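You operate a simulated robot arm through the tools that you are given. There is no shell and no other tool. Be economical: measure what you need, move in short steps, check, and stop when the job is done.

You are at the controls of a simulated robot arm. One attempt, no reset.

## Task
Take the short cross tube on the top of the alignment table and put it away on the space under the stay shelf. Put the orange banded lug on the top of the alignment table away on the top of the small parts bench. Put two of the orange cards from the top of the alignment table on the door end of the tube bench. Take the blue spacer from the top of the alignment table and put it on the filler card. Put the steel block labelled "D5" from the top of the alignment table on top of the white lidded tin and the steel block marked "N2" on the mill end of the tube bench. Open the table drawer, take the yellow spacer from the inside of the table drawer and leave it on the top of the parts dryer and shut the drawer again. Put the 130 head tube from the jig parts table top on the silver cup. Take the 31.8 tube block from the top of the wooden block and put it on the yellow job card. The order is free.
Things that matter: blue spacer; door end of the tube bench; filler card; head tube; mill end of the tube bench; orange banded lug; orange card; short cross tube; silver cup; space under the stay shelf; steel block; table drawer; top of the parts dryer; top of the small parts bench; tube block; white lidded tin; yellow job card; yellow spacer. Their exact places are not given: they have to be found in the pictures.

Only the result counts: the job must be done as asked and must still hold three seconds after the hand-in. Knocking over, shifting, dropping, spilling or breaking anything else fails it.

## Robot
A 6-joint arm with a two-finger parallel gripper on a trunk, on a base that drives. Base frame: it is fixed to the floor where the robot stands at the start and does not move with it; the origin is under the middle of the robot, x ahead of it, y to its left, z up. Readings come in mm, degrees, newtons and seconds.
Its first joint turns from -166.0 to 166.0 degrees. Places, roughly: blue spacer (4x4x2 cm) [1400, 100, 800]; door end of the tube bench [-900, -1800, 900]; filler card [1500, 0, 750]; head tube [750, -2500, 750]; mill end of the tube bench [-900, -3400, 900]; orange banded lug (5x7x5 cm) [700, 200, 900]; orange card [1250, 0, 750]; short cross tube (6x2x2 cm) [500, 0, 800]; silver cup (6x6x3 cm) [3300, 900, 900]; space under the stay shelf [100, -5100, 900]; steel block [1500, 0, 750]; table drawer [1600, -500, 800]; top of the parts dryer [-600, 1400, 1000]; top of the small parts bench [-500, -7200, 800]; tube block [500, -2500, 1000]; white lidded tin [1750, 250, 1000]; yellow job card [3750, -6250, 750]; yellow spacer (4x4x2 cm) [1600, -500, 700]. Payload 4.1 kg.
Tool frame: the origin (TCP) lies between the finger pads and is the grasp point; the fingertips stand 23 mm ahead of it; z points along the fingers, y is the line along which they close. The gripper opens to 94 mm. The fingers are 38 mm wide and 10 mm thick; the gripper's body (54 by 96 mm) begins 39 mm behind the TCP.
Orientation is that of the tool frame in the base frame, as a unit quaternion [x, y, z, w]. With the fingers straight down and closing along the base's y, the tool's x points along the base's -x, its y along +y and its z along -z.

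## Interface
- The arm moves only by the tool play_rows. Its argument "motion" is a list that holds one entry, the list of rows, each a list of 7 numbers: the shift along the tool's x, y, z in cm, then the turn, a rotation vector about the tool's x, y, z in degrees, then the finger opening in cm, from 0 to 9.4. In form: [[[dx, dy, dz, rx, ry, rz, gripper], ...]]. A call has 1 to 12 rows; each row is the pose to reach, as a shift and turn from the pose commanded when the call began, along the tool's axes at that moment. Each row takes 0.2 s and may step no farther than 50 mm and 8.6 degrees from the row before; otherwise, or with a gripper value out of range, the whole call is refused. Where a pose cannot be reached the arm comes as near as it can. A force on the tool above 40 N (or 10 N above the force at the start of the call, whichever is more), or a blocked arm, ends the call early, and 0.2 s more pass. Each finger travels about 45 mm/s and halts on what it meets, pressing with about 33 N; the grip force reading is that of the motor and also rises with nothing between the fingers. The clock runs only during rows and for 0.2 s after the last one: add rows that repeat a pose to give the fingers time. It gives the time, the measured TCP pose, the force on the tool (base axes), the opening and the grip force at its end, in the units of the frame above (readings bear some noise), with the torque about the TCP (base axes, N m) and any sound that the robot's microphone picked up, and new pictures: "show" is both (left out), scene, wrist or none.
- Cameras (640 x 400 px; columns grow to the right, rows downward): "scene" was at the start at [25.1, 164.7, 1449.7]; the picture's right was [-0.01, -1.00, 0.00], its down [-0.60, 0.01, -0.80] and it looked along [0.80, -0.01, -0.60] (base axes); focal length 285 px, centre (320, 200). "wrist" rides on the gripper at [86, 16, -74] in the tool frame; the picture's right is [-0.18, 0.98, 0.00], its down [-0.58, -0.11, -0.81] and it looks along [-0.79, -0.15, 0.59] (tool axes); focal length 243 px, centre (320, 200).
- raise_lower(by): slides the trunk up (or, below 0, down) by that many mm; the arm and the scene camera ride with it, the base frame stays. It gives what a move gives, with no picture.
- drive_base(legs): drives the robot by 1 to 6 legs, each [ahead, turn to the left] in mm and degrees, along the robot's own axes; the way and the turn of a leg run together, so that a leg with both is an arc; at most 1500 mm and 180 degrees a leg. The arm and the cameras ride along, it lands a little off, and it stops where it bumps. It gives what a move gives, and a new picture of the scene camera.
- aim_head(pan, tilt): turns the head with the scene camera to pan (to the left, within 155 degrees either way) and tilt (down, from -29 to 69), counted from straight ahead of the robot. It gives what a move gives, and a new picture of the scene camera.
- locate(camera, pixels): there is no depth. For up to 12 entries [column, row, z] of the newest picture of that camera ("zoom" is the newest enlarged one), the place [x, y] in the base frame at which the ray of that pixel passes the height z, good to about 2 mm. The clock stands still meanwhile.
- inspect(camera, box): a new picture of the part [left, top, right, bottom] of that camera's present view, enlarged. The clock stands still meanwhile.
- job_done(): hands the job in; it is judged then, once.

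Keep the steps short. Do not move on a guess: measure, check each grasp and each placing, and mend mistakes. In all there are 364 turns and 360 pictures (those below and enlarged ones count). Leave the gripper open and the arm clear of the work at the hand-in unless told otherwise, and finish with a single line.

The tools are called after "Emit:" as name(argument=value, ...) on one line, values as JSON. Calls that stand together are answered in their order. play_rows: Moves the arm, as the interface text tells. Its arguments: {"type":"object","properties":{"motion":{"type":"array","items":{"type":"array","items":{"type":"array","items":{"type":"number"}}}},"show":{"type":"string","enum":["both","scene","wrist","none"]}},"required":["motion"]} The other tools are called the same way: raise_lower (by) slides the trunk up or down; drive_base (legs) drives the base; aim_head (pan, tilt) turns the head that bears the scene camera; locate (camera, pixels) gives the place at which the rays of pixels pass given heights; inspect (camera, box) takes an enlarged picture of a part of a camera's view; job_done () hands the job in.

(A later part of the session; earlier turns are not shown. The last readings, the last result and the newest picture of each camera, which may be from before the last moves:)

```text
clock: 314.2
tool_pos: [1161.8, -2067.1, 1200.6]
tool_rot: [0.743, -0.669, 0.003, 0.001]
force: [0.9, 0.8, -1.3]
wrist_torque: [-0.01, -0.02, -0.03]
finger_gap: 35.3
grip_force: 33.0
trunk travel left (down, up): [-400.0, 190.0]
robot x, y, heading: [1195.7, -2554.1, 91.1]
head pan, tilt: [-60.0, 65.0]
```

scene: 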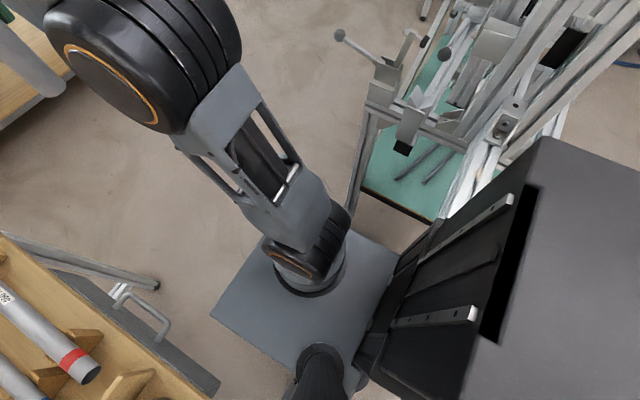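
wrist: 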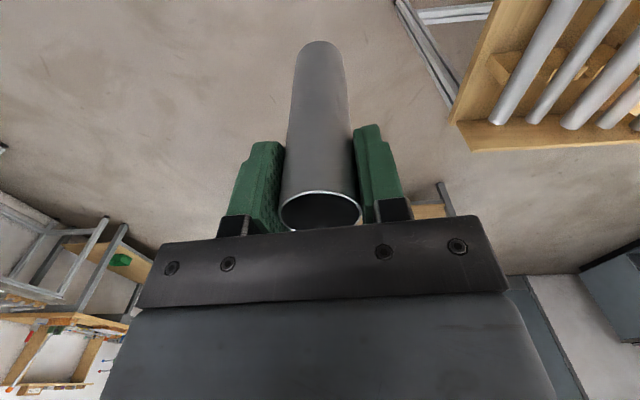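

Emit:
locate(camera="scene", pixels=[[120, 288, 700], [165, 335, 700], [212, 315, 600], [218, 388, 750], [155, 286, 0], [440, 215, 700], [345, 200, 0], [402, 147, 800]])

Emit:
inspect(camera="scene", box=[330, 80, 570, 260])

Emit:
inspect(camera="scene", box=[80, 220, 320, 400])

```text
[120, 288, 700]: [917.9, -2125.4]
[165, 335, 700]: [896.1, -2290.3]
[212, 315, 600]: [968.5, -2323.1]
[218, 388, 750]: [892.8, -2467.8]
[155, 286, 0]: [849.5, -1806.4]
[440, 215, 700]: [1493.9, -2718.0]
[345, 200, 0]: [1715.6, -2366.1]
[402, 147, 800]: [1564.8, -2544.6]
```

```text
2.22 times, centred on (450, 170) of scene
```

zoom: 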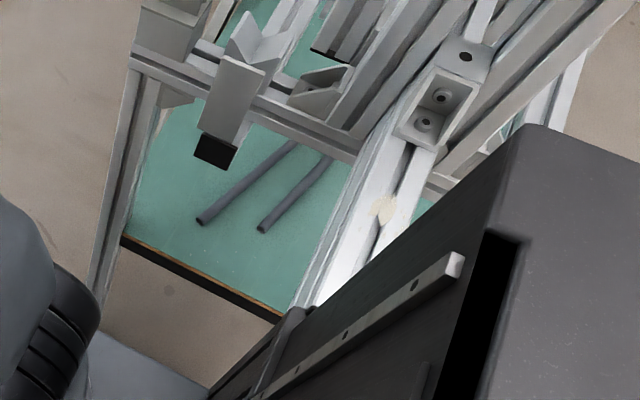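

```text
2.22 times, centred on (200, 310) of scene
```

zoom: 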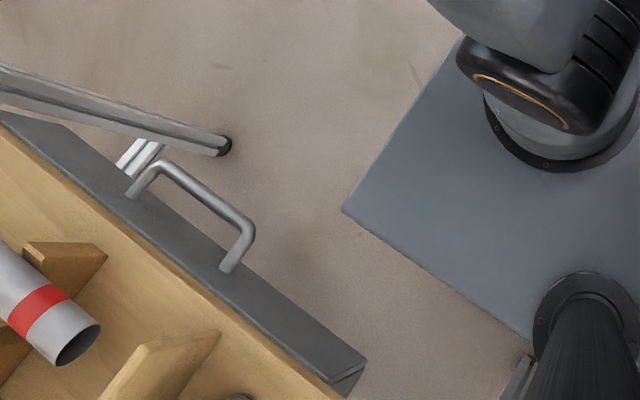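

Emit:
drive_base(legs=[[-40, 0]])

```text
clock: 315.1
tool_pos: [1163.0, -2106.9, 1201.5]
tool_rot: [0.743, -0.669, 0.003, 0.003]
force: [0.5, -0.4, -2.1]
wrist_torque: [-0.03, 0.0, -0.02]
finger_gap: 35.4
grip_force: 32.7
trunk travel left (down, up): [-400.0, 190.0]
robot x, y, heading: [1195.5, -2594.6, 91.2]
head pan, tilt: [-60.0, 65.0]
```

scene: 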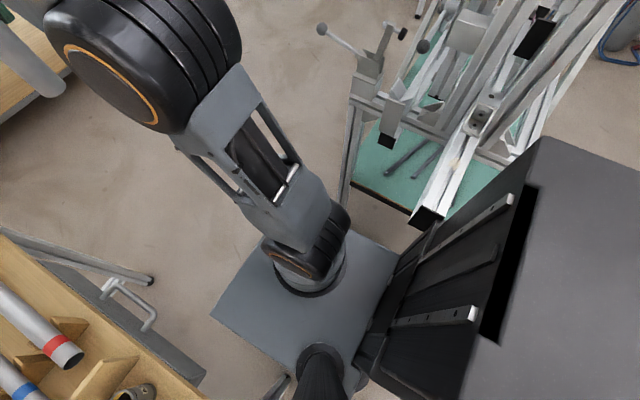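

Emit:
locate(camera="scene", pixels=[[412, 212, 850], [412, 212, 900], [412, 212, 950]])

Emit:
drive_base(legs=[[-300, 0]])

Emit:
aim_head(pan=-80, tilt=25)

```text
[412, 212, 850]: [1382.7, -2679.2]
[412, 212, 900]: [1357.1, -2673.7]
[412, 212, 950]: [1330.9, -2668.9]
```

```text
clock: 317.2
tool_pos: [1172.0, -2419.5, 1200.5]
tool_rot: [0.739, -0.674, 0.003, 0.003]
force: [0.2, -0.1, -1.3]
wrist_torque: [0.03, 0.0, 0.01]
finger_gap: 34.7
grip_force: 33.1
trunk travel left (down, up): [-400.0, 190.0]
robot x, y, heading: [1197.9, -2909.3, 90.3]
head pan, tilt: [-60.0, 65.0]
```

scene: 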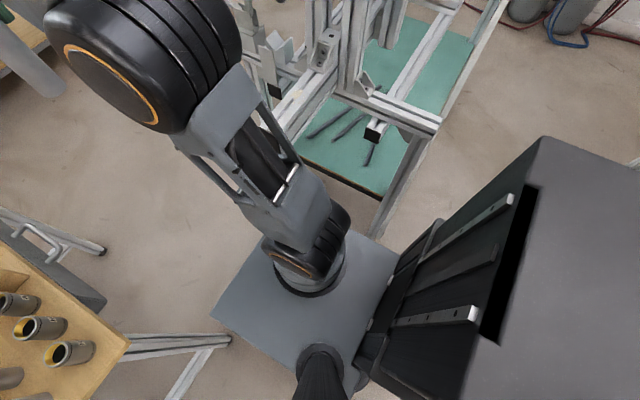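

```text
clock: 318.3
tool_pos: [1171.8, -2419.9, 1201.1]
tool_rot: [0.739, -0.674, 0.003, 0.002]
force: [-0.3, 0.0, -2.4]
wrist_torque: [0.02, -0.02, 0.05]
finger_gap: 34.5
grip_force: 33.3
trunk travel left (down, up): [-400.0, 190.0]
robot x, y, heading: [1196.9, -2912.2, 90.3]
head pan, tilt: [-80.0, 25.0]
```

scene: 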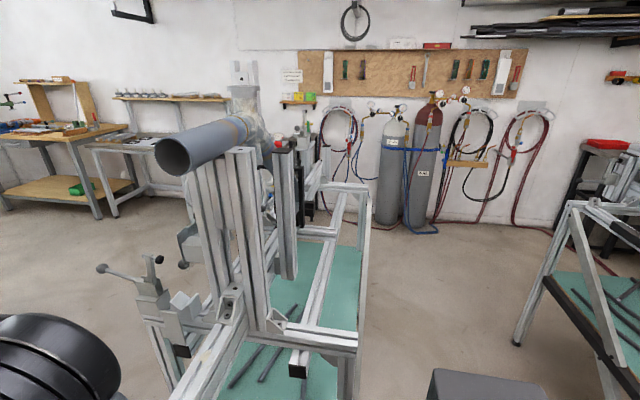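

Emit:
drive_base(legs=[[-490, 0], [0, -90.3]])

Emit:
aim_head(pan=0, tilt=30)

```text
clock: 325.0
tool_pos: [1693.6, -3384.5, 1201.6]
tool_rot: [-0.026, 1.0, 0.0, -0.004]
force: [-0.2, 0.1, -2.0]
wrist_torque: [0.01, -0.02, -0.01]
finger_gap: 33.5
grip_force: 33.1
trunk travel left (down, up): [-400.0, 190.0]
robot x, y, heading: [1202.6, -3390.3, -1.8]
head pan, tilt: [-80.0, 25.0]
```

scene: 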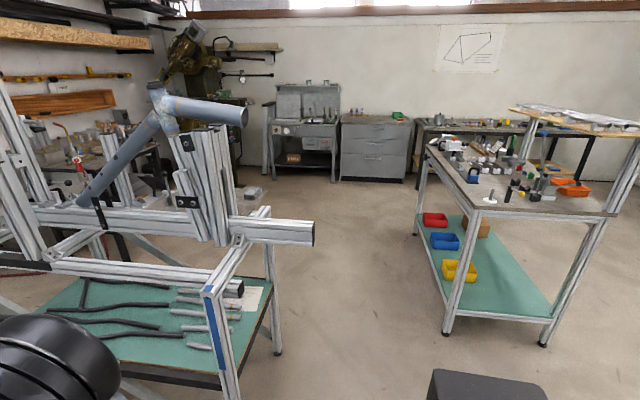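

```text
clock: 326.6
tool_pos: [1694.0, -3383.6, 1201.3]
tool_rot: [-0.024, 1.0, 0.0, -0.004]
force: [0.2, 0.5, -1.8]
wrist_torque: [0.0, 0.02, 0.0]
finger_gap: 33.4
grip_force: 33.2
trunk travel left (down, up): [-400.0, 190.0]
robot x, y, heading: [1202.3, -3390.9, -2.4]
head pan, tilt: [0.0, 30.0]
```

scene: 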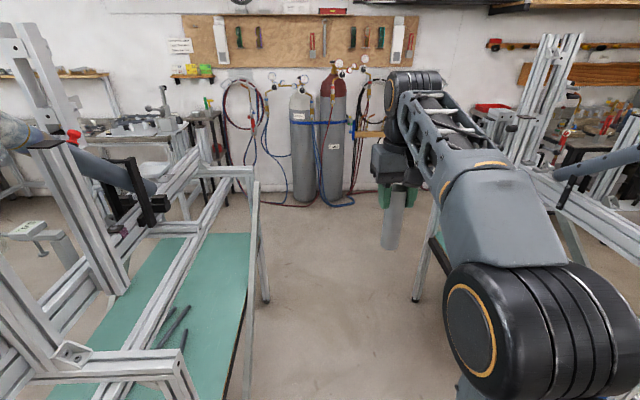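

Emit:
locate(camera="scene", pixels=[[267, 301, 0], [415, 301, 0], [245, 398, 0], [262, 185, 850]])

Emit:
inspect(camera="wrist", box=[160, 0, 480, 240])

Emit:
inspect(camera="scene", box=[350, 120, 450, 270])

```text
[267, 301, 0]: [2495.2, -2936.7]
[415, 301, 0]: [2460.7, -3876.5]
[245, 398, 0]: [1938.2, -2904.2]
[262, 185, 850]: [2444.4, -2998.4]
```

```text
1.67 times, centred on (320, 120) of wrist
```

zoom: 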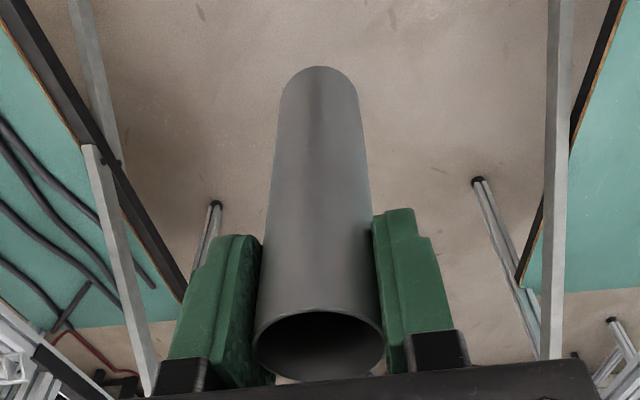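

```text
2.67 times, centred on (400, 195) of scene
```

zoom: 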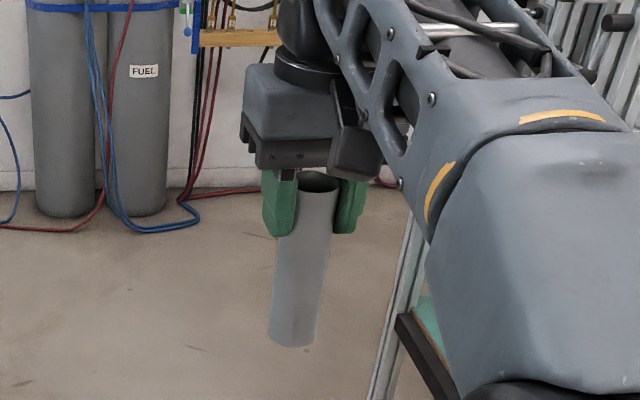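

The tube is creeping out of the grip (gap 36→33.4). I return at once to the trolley to set it down and regrip.

Emit:
drive_base(legs=[[0, 93.5], [590, 0]])

```text
clock: 334.0
tool_pos: [1162.8, -2278.4, 1202.5]
tool_rot: [0.74, -0.672, 0.003, 0.003]
force: [0.1, -0.1, -1.1]
wrist_torque: [0.01, 0.0, -0.02]
finger_gap: 33.6
grip_force: 33.3
trunk travel left (down, up): [-400.0, 190.0]
robot x, y, heading: [1196.2, -2770.1, 90.6]
head pan, tilt: [0.0, 30.0]
```

scene: 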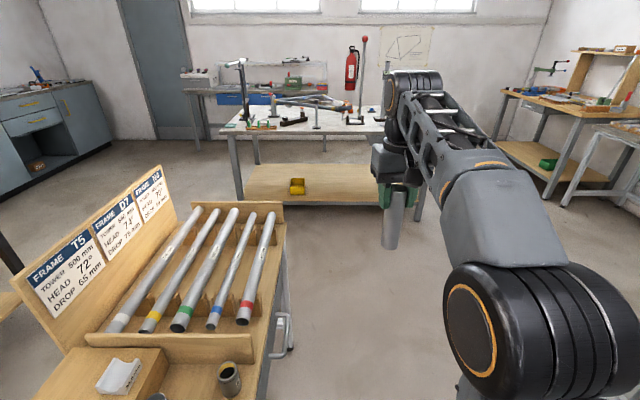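

Emit:
inspect(camera="wrist", box=[220, 30, 420, 240])

Emit:
inspect(camera="scene", box=[360, 140, 440, 260])

```text
1.90 times, centred on (320, 135) of wrist
```

zoom: 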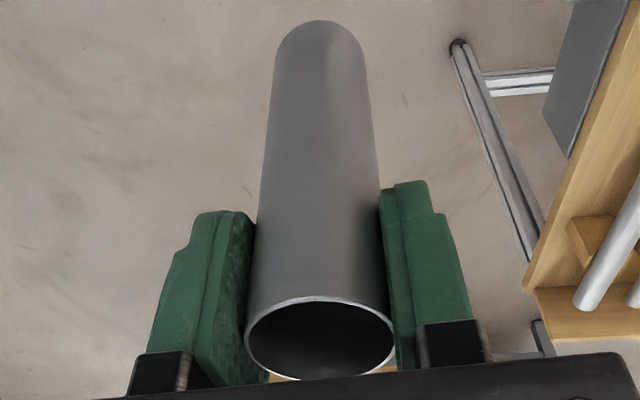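

```text
3.33 times, centred on (400, 200) of scene
```

zoom: 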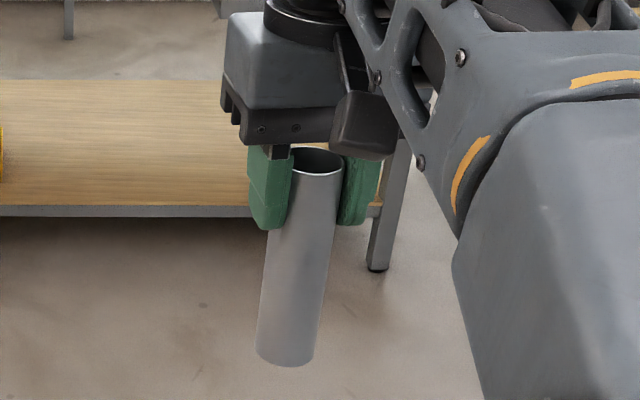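

The view shows the tube sits as before and the gap has been steady (33.5) for 9 s; I continue, carefully, by the east aisle.

Emit:
drive_base(legs=[[-640, 0], [0, -89], [800, 0], [850, 0]])

Emit:
inspect(camera="wrist", box=[220, 30, 420, 240])

```text
clock: 349.4
tool_pos: [3365.1, -3282.5, 1201.4]
tool_rot: [-0.068, 0.998, 0.001, -0.004]
force: [0.0, 0.5, -1.6]
wrist_torque: [0.02, 0.0, 0.01]
finger_gap: 33.4
grip_force: 33.1
trunk travel left (down, up): [-400.0, 190.0]
robot x, y, heading: [2875.2, -3331.9, 2.6]
head pan, tilt: [0.0, 30.0]
```

scene: 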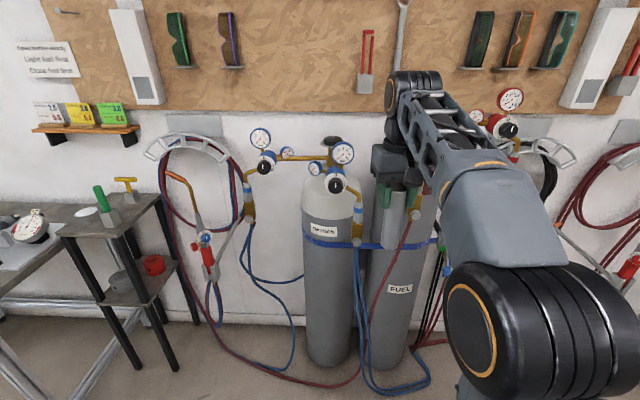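

```text
1.90 times, centred on (320, 135) of wrist
```

zoom: 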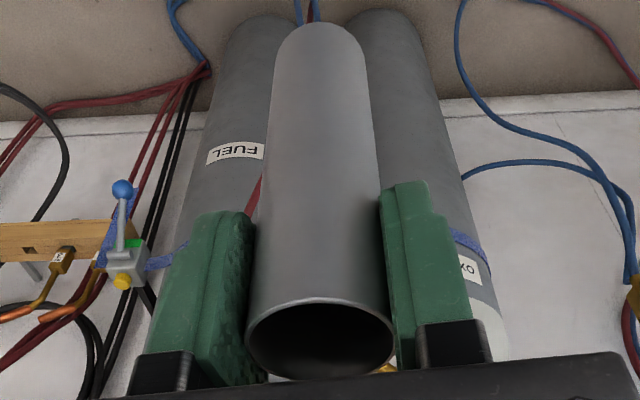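

Emit:
locate(camera="scene", pixels=[[70, 230, 850], [155, 195, 850], [175, 370, 0], [140, 370, 0], [30, 290, 700]])

Emit:
aim_head(pan=75, tilt=30)

```text
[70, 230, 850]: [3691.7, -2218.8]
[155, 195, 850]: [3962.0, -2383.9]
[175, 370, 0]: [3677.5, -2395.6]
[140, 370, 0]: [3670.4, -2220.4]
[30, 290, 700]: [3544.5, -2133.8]
```

```text
clock: 350.9
tool_pos: [3364.4, -3283.1, 1200.6]
tool_rot: [-0.068, 0.998, 0.0, -0.004]
force: [-0.4, -0.1, -1.6]
wrist_torque: [-0.01, 0.02, 0.01]
finger_gap: 33.4
grip_force: 33.1
trunk travel left (down, up): [-400.0, 190.0]
robot x, y, heading: [2874.9, -3329.8, 2.8]
head pan, tilt: [75.0, 30.0]
```

scene: 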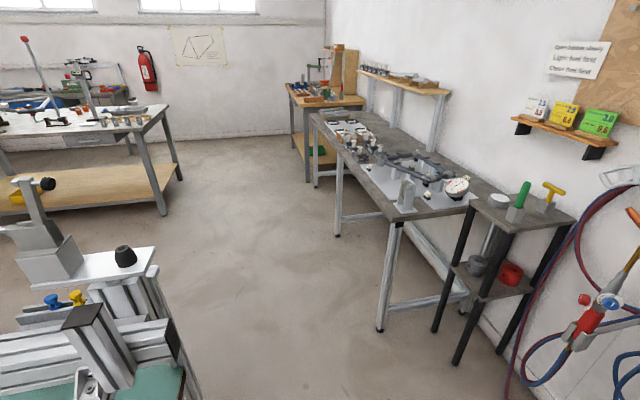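

Emit:
locate(camera="scene", pixels=[[380, 330, 0], [337, 235, 0], [308, 182, 0], [295, 158, 0], [190, 390, 0], [163, 215, 0], [293, 97, 900], [180, 180, 0]])

Emit:
inspect(camera="scene", box=[260, 40, 480, 200])

```text
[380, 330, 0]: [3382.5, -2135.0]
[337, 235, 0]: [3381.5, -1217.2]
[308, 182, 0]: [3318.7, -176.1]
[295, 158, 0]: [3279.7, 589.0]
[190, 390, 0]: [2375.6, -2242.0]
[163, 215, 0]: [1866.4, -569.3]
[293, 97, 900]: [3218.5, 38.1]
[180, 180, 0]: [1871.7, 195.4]
```

```text
2.50 times, centred on (370, 120) of scene
```

zoom: 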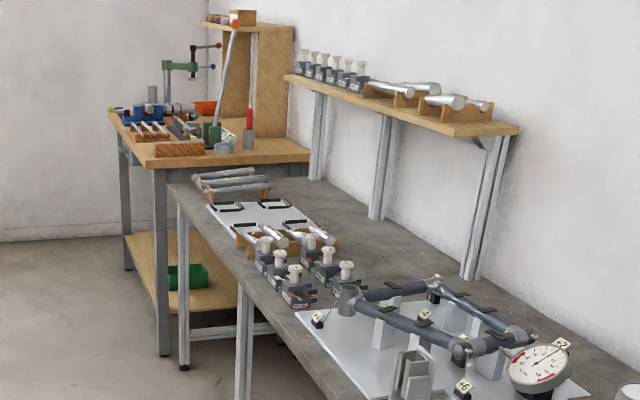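

Emit:
drive_base(legs=[[0, 88], [1450, 0], [1450, 0]])

Emit:
aim_head(pan=-60, tilt=30)

Emit:
inspect(camera="scene", box=[160, 100, 480, 300])

```text
clock: 368.5
tool_pos: [2748.1, 31.0, 1200.8]
tool_rot: [0.744, -0.669, 0.002, 0.003]
force: [-0.4, 0.6, -2.6]
wrist_torque: [-0.01, 0.0, -0.01]
finger_gap: 33.2
grip_force: 33.2
trunk travel left (down, up): [-400.0, 190.0]
robot x, y, heading: [2783.8, -460.5, 91.3]
head pan, tilt: [75.0, 30.0]
```

scene: 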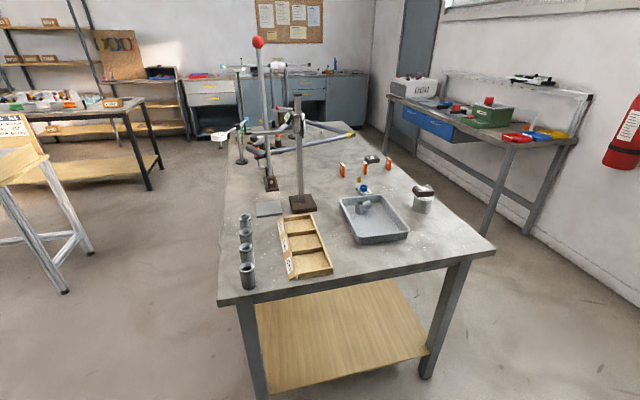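

```text
clock: 370.7
tool_pos: [2748.7, 31.5, 1201.0]
tool_rot: [0.744, -0.668, 0.003, 0.001]
force: [0.3, 0.0, -1.9]
wrist_torque: [-0.02, -0.01, 0.0]
finger_gap: 33.7
grip_force: 32.8
trunk travel left (down, up): [-400.0, 190.0]
robot x, y, heading: [2782.3, -459.6, 91.2]
head pan, tilt: [-60.0, 30.0]
```

scene: 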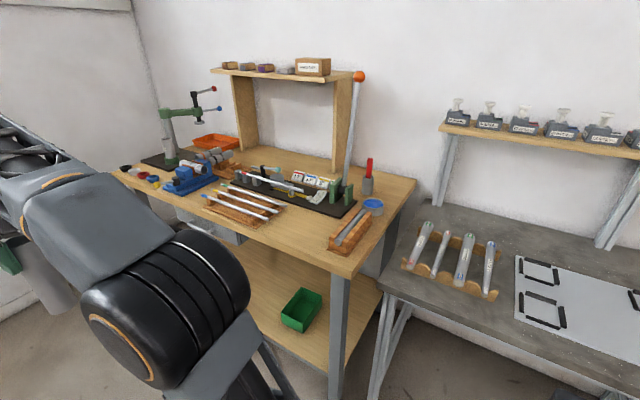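

```text
2.00 times, centred on (320, 200) of scene
```

zoom: 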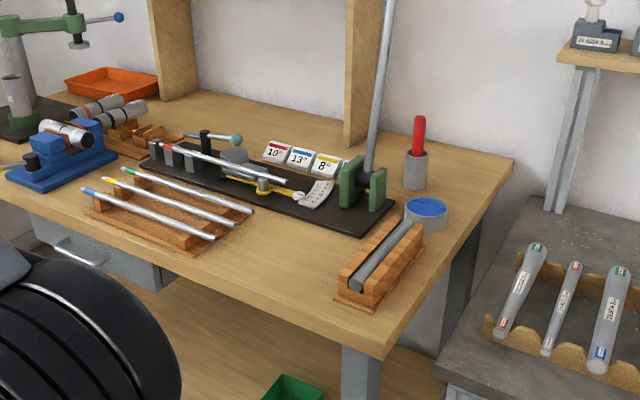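

Emit:
aim_head(pan=-35, tilt=30)

Emit:
inspect(camera="scene", box=[180, 100, 420, 250])

```text
clock: 371.6
tool_pos: [2748.5, 31.4, 1201.4]
tool_rot: [0.744, -0.668, 0.003, 0.002]
force: [0.3, 0.1, -1.1]
wrist_torque: [-0.02, 0.0, 0.0]
finger_gap: 33.6
grip_force: 32.6
trunk travel left (down, up): [-400.0, 190.0]
robot x, y, heading: [2785.0, -458.7, 91.2]
head pan, tilt: [-35.0, 30.0]
```

scene: 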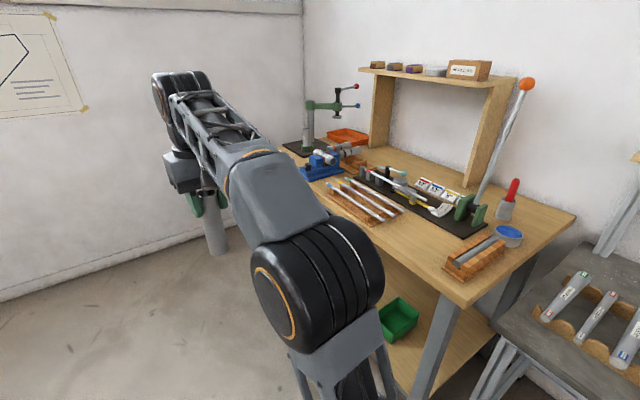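

```text
2.67 times, centred on (300, 175) of scene
```

zoom: 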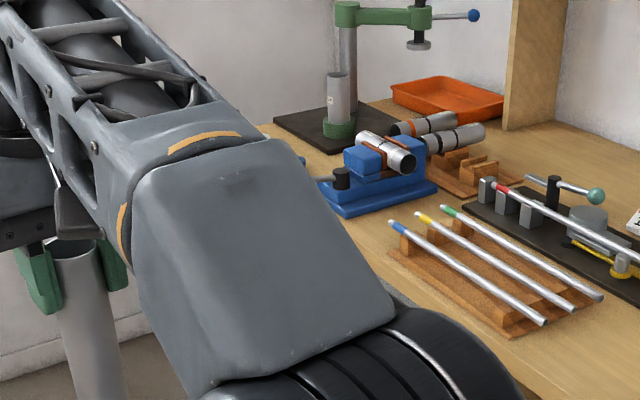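

Emit:
locate(camera="scene", pixels=[[460, 305, 860], [575, 215, 860], [385, 240, 860], [510, 233, 880]])

Emit:
drive_base(legs=[[700, 0]])

Emit:
aim_head(pan=-80, tilt=35)

Emit:
inspect(camera="scene", box=[120, 60, 440, 260])

```text
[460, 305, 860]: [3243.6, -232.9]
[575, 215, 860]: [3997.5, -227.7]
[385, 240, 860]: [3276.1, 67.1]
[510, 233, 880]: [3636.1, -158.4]
```

```text
clock: 375.5
tool_pos: [2728.2, 749.9, 1200.5]
tool_rot: [0.746, -0.666, 0.003, 0.003]
force: [-0.2, -0.1, -1.3]
wrist_torque: [-0.01, -0.01, 0.0]
finger_gap: 33.4
grip_force: 33.3
trunk travel left (down, up): [-400.0, 190.0]
robot x, y, heading: [2765.1, 264.0, 91.5]
head pan, tilt: [-35.0, 30.0]
```

scene: 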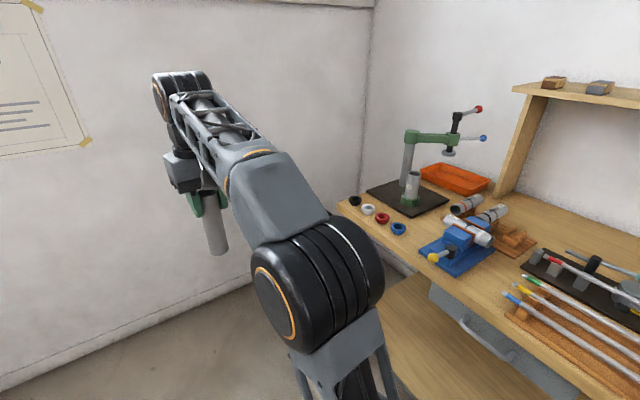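

```text
clock: 376.6
tool_pos: [2728.3, 751.3, 1200.5]
tool_rot: [0.746, -0.666, 0.003, 0.002]
force: [0.6, -0.2, -0.8]
wrist_torque: [0.0, 0.0, 0.02]
finger_gap: 33.6
grip_force: 32.9
trunk travel left (down, up): [-400.0, 190.0]
robot x, y, heading: [2767.0, 265.0, 91.6]
head pan, tilt: [-80.0, 35.0]
```

scene: 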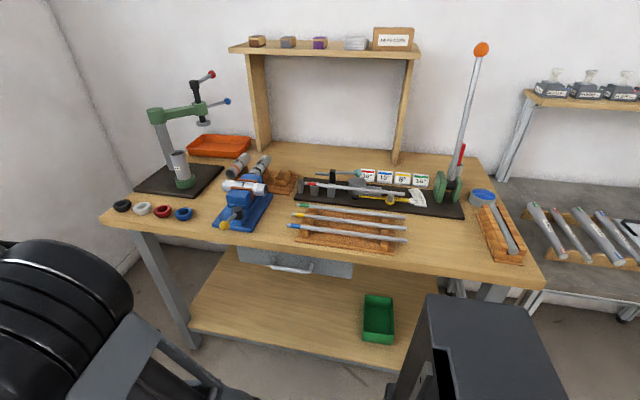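

```text
2.00 times, centred on (280, 160) of scene
```

zoom: 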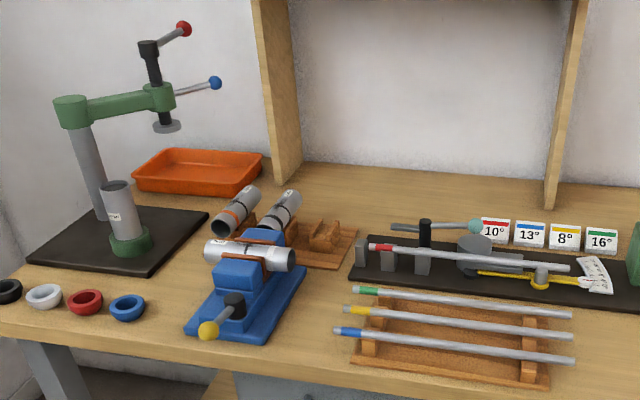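

Emit:
inspect(camera="scene", box=[100, 180, 220, 255])

Emit:
locate(camera="scene", pixels=[[142, 209, 860], [142, 209, 880], [142, 209, 900], [100, 220, 860], [300, 275, 860], [185, 215, 880]])

```text
5.33 times, centred on (160, 218) of scene
```

zoom: 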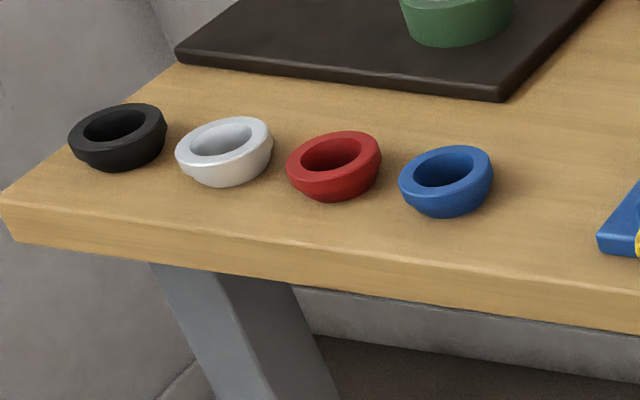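

```text
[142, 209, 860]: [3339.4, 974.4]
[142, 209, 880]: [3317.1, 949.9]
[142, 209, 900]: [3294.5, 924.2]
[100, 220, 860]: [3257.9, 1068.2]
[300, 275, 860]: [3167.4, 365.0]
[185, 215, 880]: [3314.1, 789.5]
```

The silver cup is the second in the row of cups at the far left end of this bench, about (3310, 945). I swing the arm to the right first.

Emit:
play_rows(motion=[[[1.03, -4.15, 0, 0, 0, 5, 2.5], [2.78, -8.47, 0, 0, 0, 10.5, 2.5], [4.97, -12.67, 0, 0, 0, 16.2, 2.5], [7.56, -16.6, 0, 0, 0, 22, 2.5], [10.56, -20.3, 0, 0, 0, 28, 2.5], [13.97, -23.7, 0, 0, 0, 34.2, 2.5], [17.02, -27.41, 0, 0, 0, 40.6, 2.5], [20.46, -30.75, 0, 0, 0, 47, 2.5], [24.25, -33.69, 0, 0, 0, 53.4, 2.5], [28.35, -36.2, 0, 0, 0, 59.8, 2.5], [32.7, -38.22, 0, 0, 0, 66.2, 2.5], [37.25, -39.76, 0, 0, 0, 72.6, 2.5]]], show="none")

Emit:
drive_base(legs=[[500, 0]])

Emit:
inspect(camera="wrist", box=[0, 0, 640, 400])

```text
clock: 379.2
tool_pos: [3167.5, 423.8, 1201.8]
tool_rot: [-0.206, 0.978, -0.004, 0.0]
force: [-0.2, 0.4, -1.9]
wrist_torque: [0.02, -0.01, 0.0]
finger_gap: 33.3
grip_force: 33.1
trunk travel left (down, up): [-400.0, 190.0]
robot x, y, heading: [2764.5, 260.6, 91.4]
head pan, tilt: [-80.0, 35.0]
```

```text
clock: 382.2
tool_pos: [3152.7, 930.4, 1202.8]
tool_rot: [-0.209, 0.978, -0.004, -0.001]
force: [0.5, 0.7, -2.0]
wrist_torque: [-0.01, -0.04, 0.01]
finger_gap: 33.2
grip_force: 33.0
trunk travel left (down, up): [-400.0, 190.0]
robot x, y, heading: [2750.2, 765.6, 91.5]
head pan, tilt: [-80.0, 35.0]
```

scene: 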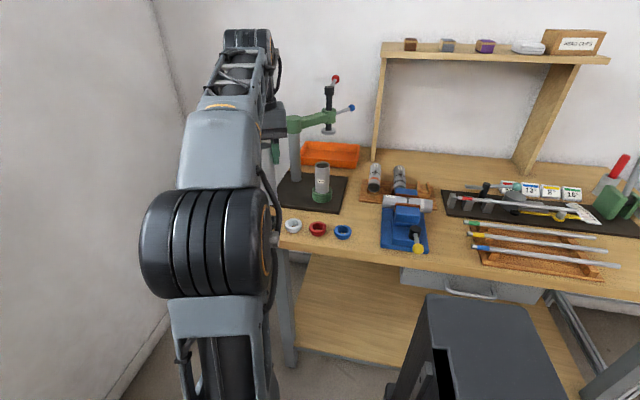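

```text
1.00 times, centred on (320, 200) of wrist
```

zoom: 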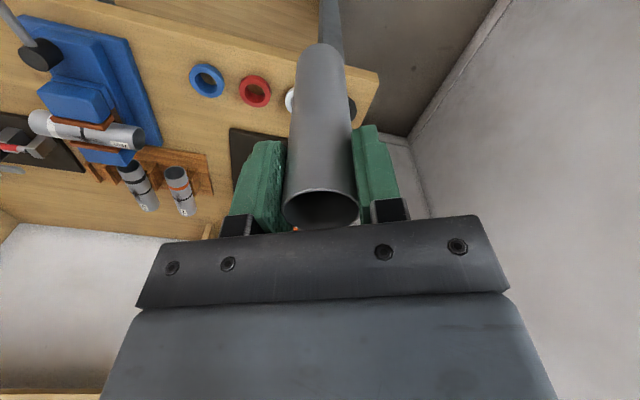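

Emit:
locate(camera="scene", pixels=[[318, 229, 860], [318, 229, 900], [343, 232, 860], [343, 232, 900], [292, 226, 860], [292, 226, 900]])

Emit:
locate(camera="wrist", pixels=[[255, 93, 860], [255, 93, 900], [207, 81, 860], [207, 81, 900]])

Emit:
inspect(camera="scene", box=[270, 205, 366, 265])

```text
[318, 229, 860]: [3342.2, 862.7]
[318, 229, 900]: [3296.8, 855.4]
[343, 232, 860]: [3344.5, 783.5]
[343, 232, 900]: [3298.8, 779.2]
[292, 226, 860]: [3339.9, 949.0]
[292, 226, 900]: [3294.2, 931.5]
```

```text
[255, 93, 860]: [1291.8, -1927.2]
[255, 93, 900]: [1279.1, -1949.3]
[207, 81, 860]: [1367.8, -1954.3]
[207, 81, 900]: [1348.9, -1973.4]
```

```text
6.67 times, centred on (318, 235) of scene
```

zoom: 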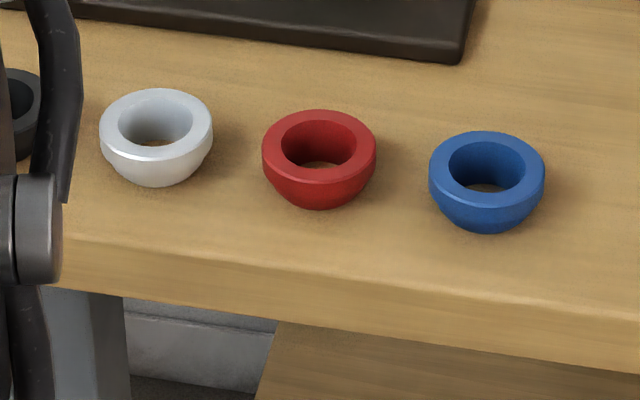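

Emit:
inspect(camera="wrist", box=[180, 0, 400, 240])

```text
1.67 times, centred on (290, 120) of wrist
```

zoom: 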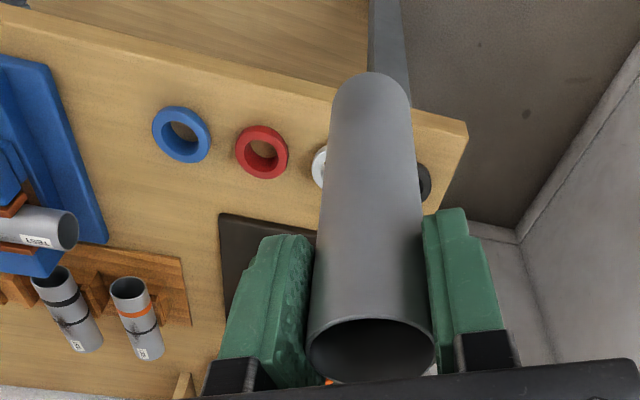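

Emit:
locate(camera="zoom", pixels=[[262, 152, 870], [262, 152, 890], [262, 152, 910], [182, 133, 890], [235, 150, 890], [288, 150, 890]])

Emit:
locate(camera="scene", pixels=[[317.9, 225.7, 870], [317.9, 225.7, 890], [317.9, 225.7, 910], [294.4, 222.3, 890], [342.8, 228.6, 890], [286, 223, 890], [303, 223, 890]])

```text
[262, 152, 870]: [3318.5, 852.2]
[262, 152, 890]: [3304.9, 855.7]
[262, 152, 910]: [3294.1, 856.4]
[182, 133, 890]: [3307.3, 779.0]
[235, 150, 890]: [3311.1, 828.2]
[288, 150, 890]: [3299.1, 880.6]
```

```text
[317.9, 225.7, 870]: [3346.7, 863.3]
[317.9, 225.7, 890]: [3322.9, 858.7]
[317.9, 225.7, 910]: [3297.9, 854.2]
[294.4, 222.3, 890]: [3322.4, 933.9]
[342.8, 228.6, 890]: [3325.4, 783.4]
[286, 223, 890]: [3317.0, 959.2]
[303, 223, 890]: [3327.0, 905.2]
```

Emit:
locate(camera="zoom", pixels=[[371, 110, 1098], [371, 110, 1090], [372, 345, 1228], [330, 110, 1098], [412, 110, 1098]])

```text
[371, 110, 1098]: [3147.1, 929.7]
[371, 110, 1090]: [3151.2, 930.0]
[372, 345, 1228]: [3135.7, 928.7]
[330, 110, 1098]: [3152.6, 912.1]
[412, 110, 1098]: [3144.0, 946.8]
```

Emit:
play_rows(motion=[[[-3.3, -1.5, 0, 0, 0, 0, 2.5], [-6.6, -3, 0, 0, 0, 0, 2.5], [-9.9, -4.6, 0, 0, 0, 0, 2.5], [-13.2, -6.1, 0, 0, 0, 0, 2.5], [-13.2, -6.1, 4.5, 0, 0, 0, 2.5], [-13.2, -6.1, 9, 0, 0, 0, 2.5], [-13.2, -6.1, 14, 0, 0, 0, 2.5], [-13.2, -6.1, 14, 0, 0, 0, 2.5]]])

Emit:
inspect(camera="scene", box=[230, 150, 380, 270])

```text
clock: 384.0
tool_pos: [3295.8, 929.5, 1062.0]
tool_rot: [-0.209, 0.978, -0.004, -0.001]
force: [-0.2, -0.6, -0.9]
wrist_torque: [-0.02, 0.04, 0.03]
finger_gap: 33.4
grip_force: 33.1
out of reach, approached as far as the arm can: row 3, 4, 5
trunk travel left (down, up): [-400.0, 190.0]
robot x, y, heading: [2750.3, 766.7, 91.8]
head pan, tilt: [-80.0, 35.0]
```

scene: 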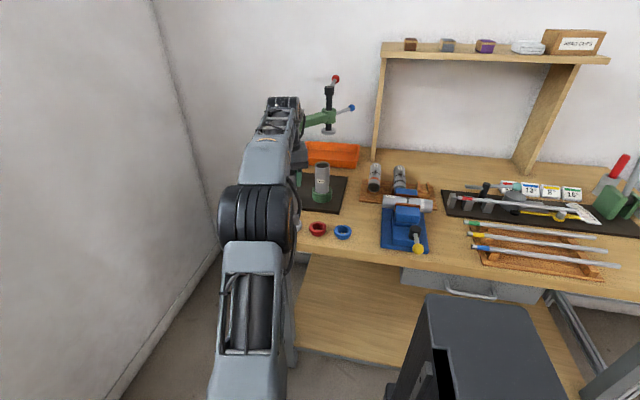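
wrist: 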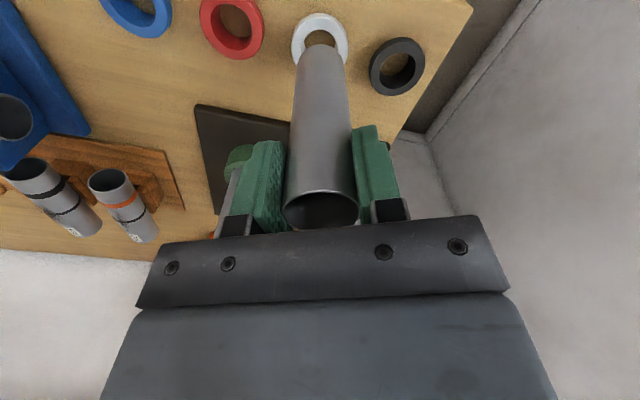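

```text
3.33 times, centred on (305, 210) of scene
```

zoom: 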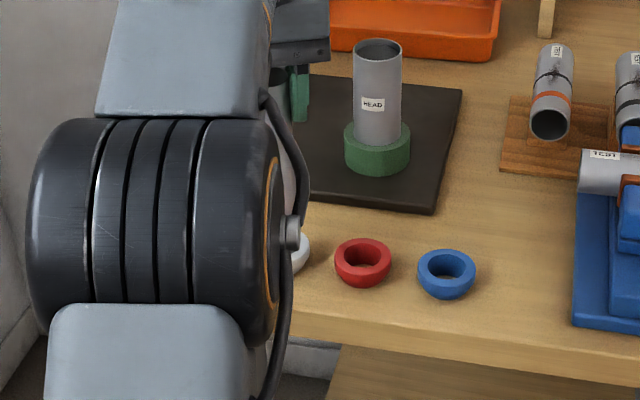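

Emit:
locate(camera="wrist", pixels=[[319.5, 41, 912], [291, 41, 912], [348, 41, 912], [319.5, 13, 912], [320.5, 66, 957], [322, 45, 957], [232, 25, 912], [397, 66, 912]])

Emit:
inspect(camera="wrist", box=[270, 0, 370, 110])

```text
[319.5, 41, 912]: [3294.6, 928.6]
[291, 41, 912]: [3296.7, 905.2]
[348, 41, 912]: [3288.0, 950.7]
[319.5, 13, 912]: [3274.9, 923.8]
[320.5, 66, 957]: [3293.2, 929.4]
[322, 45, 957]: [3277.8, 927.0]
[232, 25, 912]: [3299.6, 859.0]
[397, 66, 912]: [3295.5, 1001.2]
```

```text
3.64 times, centred on (320, 55) of wrist
```

zoom: 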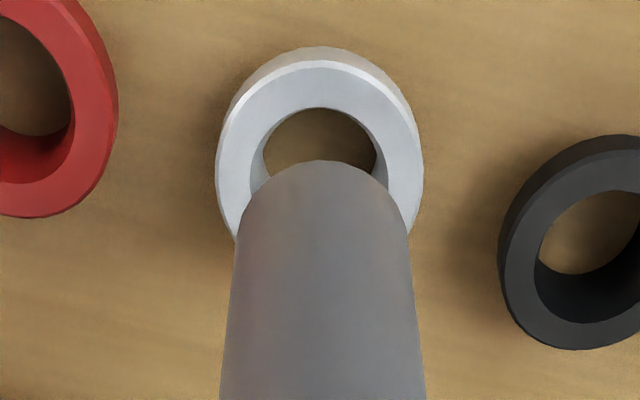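

Emit:
play_rows(motion=[[[0, 0, 1.5, 0, 0, 0, 2.5], [0, 0, 3, 0, 0, 0, 2.5], [0, 0, 3.5, 0, 0, 0, 2.5], [0, 0, 4, 0, 0, 0, 2.5]]], show="wrist")

Emit:
inspect(camera="wrist", box=[250, 0, 390, 150])

```text
clock: 385.0
tool_pos: [3297.1, 929.3, 1020.4]
tool_rot: [-0.209, 0.978, -0.004, 0.0]
force: [-0.3, 0.0, -1.9]
wrist_torque: [0.0, -0.02, 0.02]
finger_gap: 33.8
grip_force: 32.9
trunk travel left (down, up): [-400.0, 190.0]
robot x, y, heading: [2753.5, 764.3, 91.6]
head pan, tilt: [-80.0, 35.0]
```

wrist: 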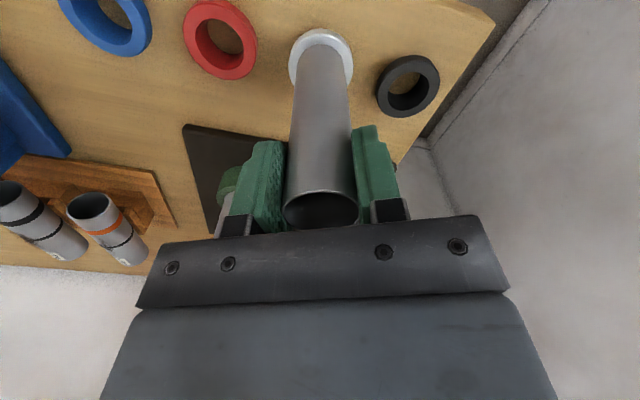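

```text
2.67 times, centred on (320, 75) of wrist
```

zoom: 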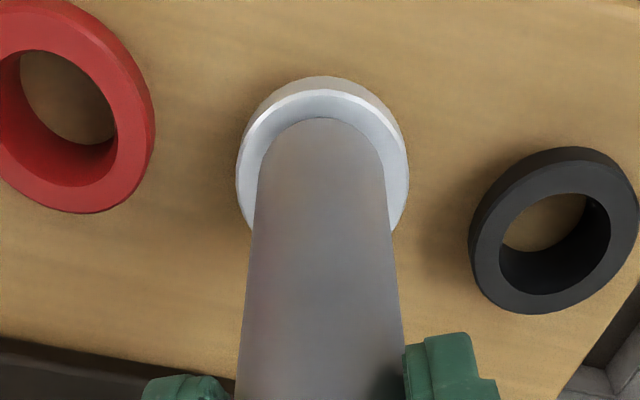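

Emit:
play_rows(motion=[[[0, 0, 0.5, 0, 0, 0, 2.5], [0, 0, 1, 0, 0, 0, 2.5], [0, 0, 1.5, 0, 0, 0, 2.5], [0, 0, 2, 0, 0, 0, 2.5], [0, 0, 2.5, 0, 0, 0, 2.5], [0, 0, 3, 0, 0, 0, 2.5], [0, 0, 3.5, 0, 0, 0, 2.5], [0, 0, 4, 0, 0, 0, 2.5], [0, 0, 4.5, 0, 0, 0, 2.5]]], show="wrist")

Emit:
inspect(camera="wrist", box=[250, 0, 390, 150])

```text
clock: 386.6
tool_pos: [3297.0, 928.5, 992.8]
tool_rot: [-0.209, 0.978, -0.004, 0.007]
force: [-0.5, 0.7, 13.0]
wrist_torque: [0.07, 0.21, 0.02]
finger_gap: 33.3
grip_force: 33.3
trunk travel left (down, up): [-400.0, 190.0]
robot x, y, heading: [2752.3, 766.4, 91.7]
head pan, tilt: [-80.0, 35.0]
stopped in row 8: the force on the tool passed its limit (the readings are from after the stop); the commanded pose is now the measured one
```

wrist: 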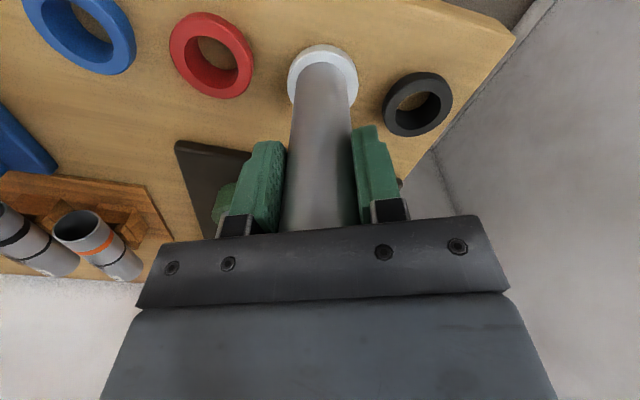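

```text
2.67 times, centred on (320, 75) of wrist
```

zoom: 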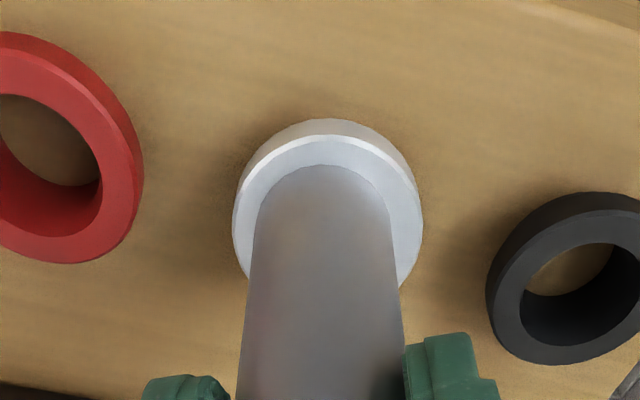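

Emit:
play_rows(motion=[[[0, 0, -0.3, 0, 0, 0, 2.5], [0, 0, -0.3, 0, 0, 0, 4], [0, 0, -0.3, 0, 0, 0, 5.5], [0, 0, -0.3, 0, 0, 0, 6.5], [0, 0, -0.3, 0, 0, 0, 7], [0, 0, -3, 0, 0, 0, 7], [0, 0, -7, 0, 0, 0, 7], [0, 0, -11, 0, 0, 0, 7], [0, 0, -15, 0, 0, 0, 7]]], show="wrist")

```text
clock: 388.6
tool_pos: [3296.8, 926.4, 1140.2]
tool_rot: [-0.208, 0.978, -0.004, 0.003]
force: [-0.2, -0.2, 1.2]
wrist_torque: [0.0, -0.02, 0.01]
finger_gap: 70.0
grip_force: 0.0
trunk travel left (down, up): [-400.0, 190.0]
robot x, y, heading: [2753.3, 762.3, 91.6]
head pan, tilt: [-80.0, 35.0]
```

wrist: 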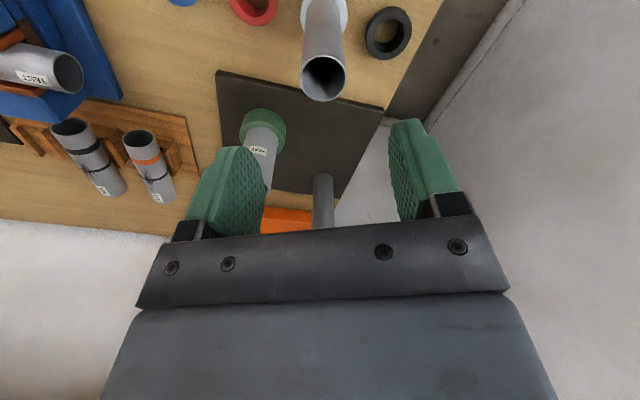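

Emit:
play_rows(motion=[[[4.6, 0.6, 0, 0, 0, 0, 7], [9.2, 1.2, 0, 0, 0, 0, 8], [13.9, 1.8, 0, 0, 0, 0, 9.4]]], show="none")

Emit:
play_rows(motion=[[[-0.33, 4.46, 0, 0, 0, -6, 9.4], [-0.19, 8.94, 0, 0, 0, -12, 9.4], [0.42, 13.38, 0, 0, 0, -18, 9.4], [1.49, 17.73, 0, 0, 0, -24, 9.4], [3.0, 21.95, 0, 0, 0, -30, 9.4], [4.95, 25.98, 0, 0, 0, -36, 9.4], [7.31, 29.79, 0, 0, 0, -42, 9.4], [10.06, 33.33, 0, 0, 0, -48, 9.4], [13.16, 36.56, 0, 0, 0, -54, 9.4], [16.58, 39.45, 0, 0, 0, -60, 9.4], [20.29, 41.97, 0, 0, 0, -66, 9.4], [24.24, 44.09, 0, 0, 0, -72, 9.4]]], show="none")

Emit:
drive_base(legs=[[-900, 0], [-850, 0], [0, 90]])

Emit:
aim_head(pan=-40, tilt=30)

```text
clock: 389.4
tool_pos: [3160.2, 886.2, 1138.6]
tool_rot: [-0.209, 0.978, -0.003, 0.004]
force: [0.4, -0.1, -0.6]
wrist_torque: [-0.02, -0.03, 0.01]
finger_gap: 94.1
grip_force: 0.0
trunk travel left (down, up): [-400.0, 190.0]
robot x, y, heading: [2751.3, 760.8, 91.9]
head pan, tilt: [-80.0, 35.0]
```

```text
clock: 392.0
tool_pos: [2754.3, 1190.5, 1136.3]
tool_rot: [0.744, -0.668, 0.005, -0.002]
force: [0.2, -0.1, 0.0]
wrist_torque: [0.03, 0.03, 0.04]
finger_gap: 94.2
grip_force: 0.1
trunk travel left (down, up): [-400.0, 190.0]
robot x, y, heading: [2752.0, 763.8, 92.0]
head pan, tilt: [-80.0, 35.0]
```

```text
clock: 404.7
tool_pos: [2371.3, -984.3, 1136.2]
tool_rot: [0.999, 0.036, 0.002, -0.005]
force: [0.5, -0.6, 0.4]
wrist_torque: [-0.01, 0.01, 0.0]
finger_gap: 93.8
grip_force: 0.1
trunk travel left (down, up): [-400.0, 190.0]
robot x, y, heading: [2796.6, -1001.8, 179.6]
head pan, tilt: [-80.0, 35.0]
```

scene: 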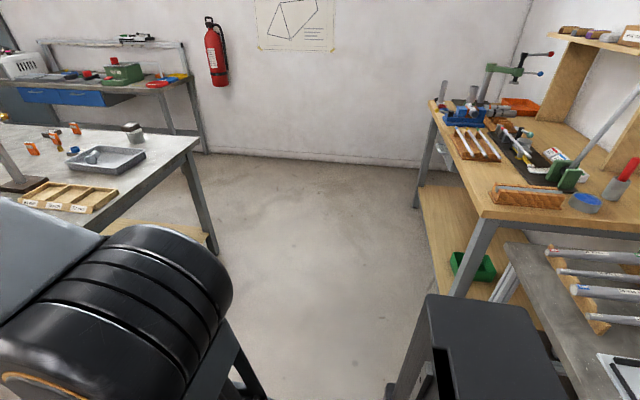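

```text
clock: 405.8
tool_pos: [2372.0, -984.2, 1134.5]
tool_rot: [0.999, 0.036, 0.003, -0.004]
force: [-0.4, 0.0, 0.2]
wrist_torque: [-0.02, 0.0, -0.02]
finger_gap: 94.3
grip_force: 0.1
trunk travel left (down, up): [-400.0, 190.0]
robot x, y, heading: [2799.7, -1001.1, 179.7]
head pan, tilt: [-40.0, 30.0]
```

scene: 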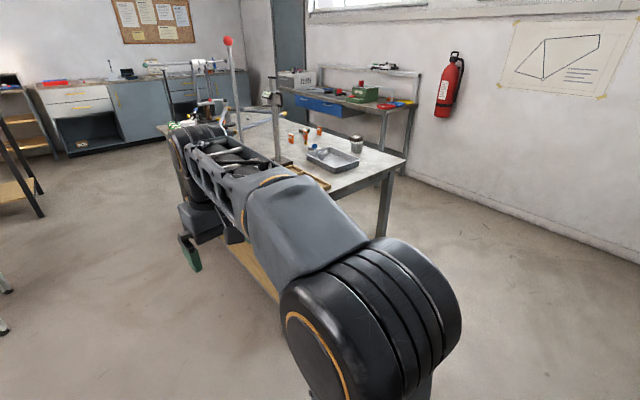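

Emit:
drive_base(legs=[[1180, 0]])

Emit:
aim_head(pan=-85, tilt=45)

Emit:
inspect(camera="scene", box=[160, 100, 480, 300])

```text
clock: 411.8
tool_pos: [1189.8, -1006.3, 1136.2]
tool_rot: [0.999, 0.049, 0.002, -0.005]
force: [0.4, -0.5, 0.5]
wrist_torque: [0.02, 0.0, -0.01]
finger_gap: 93.8
grip_force: 0.1
trunk travel left (down, up): [-400.0, 190.0]
robot x, y, heading: [1614.3, -1012.3, -178.8]
head pan, tilt: [-40.0, 30.0]
```

scene: 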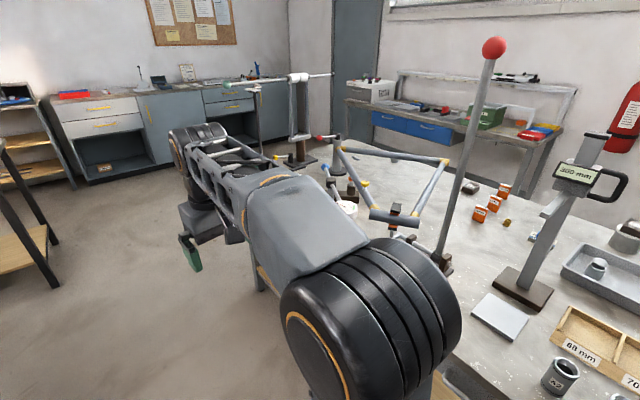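

```text
clock: 412.9
tool_pos: [1190.0, -1004.3, 1136.6]
tool_rot: [0.999, 0.049, 0.003, -0.004]
force: [0.6, -0.5, -0.3]
wrist_torque: [0.0, 0.0, -0.02]
finger_gap: 94.0
grip_force: 0.0
trunk travel left (down, up): [-400.0, 190.0]
robot x, y, heading: [1614.9, -1011.2, -178.6]
head pan, tilt: [-85.0, 45.0]
```

scene: 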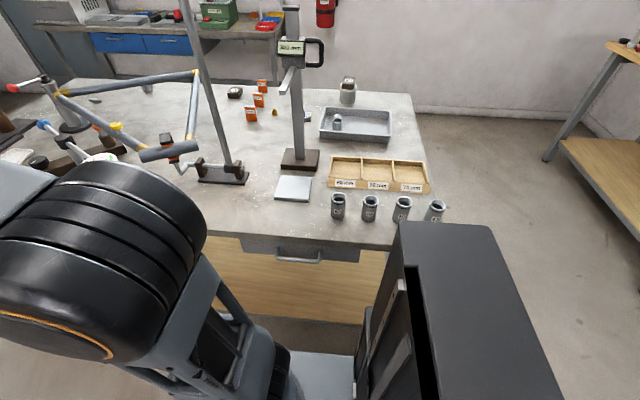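

```text
2.00 times, centred on (320, 200) of scene
```

zoom: 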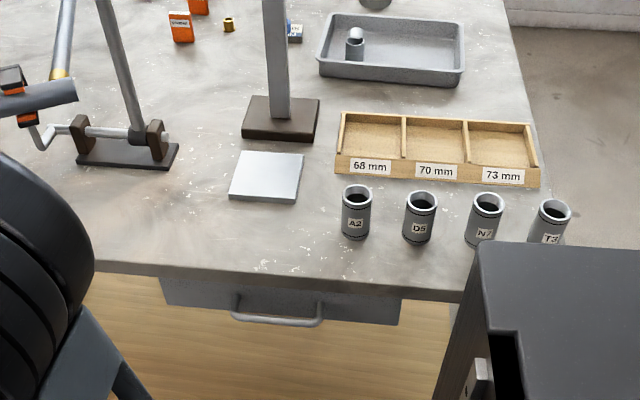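

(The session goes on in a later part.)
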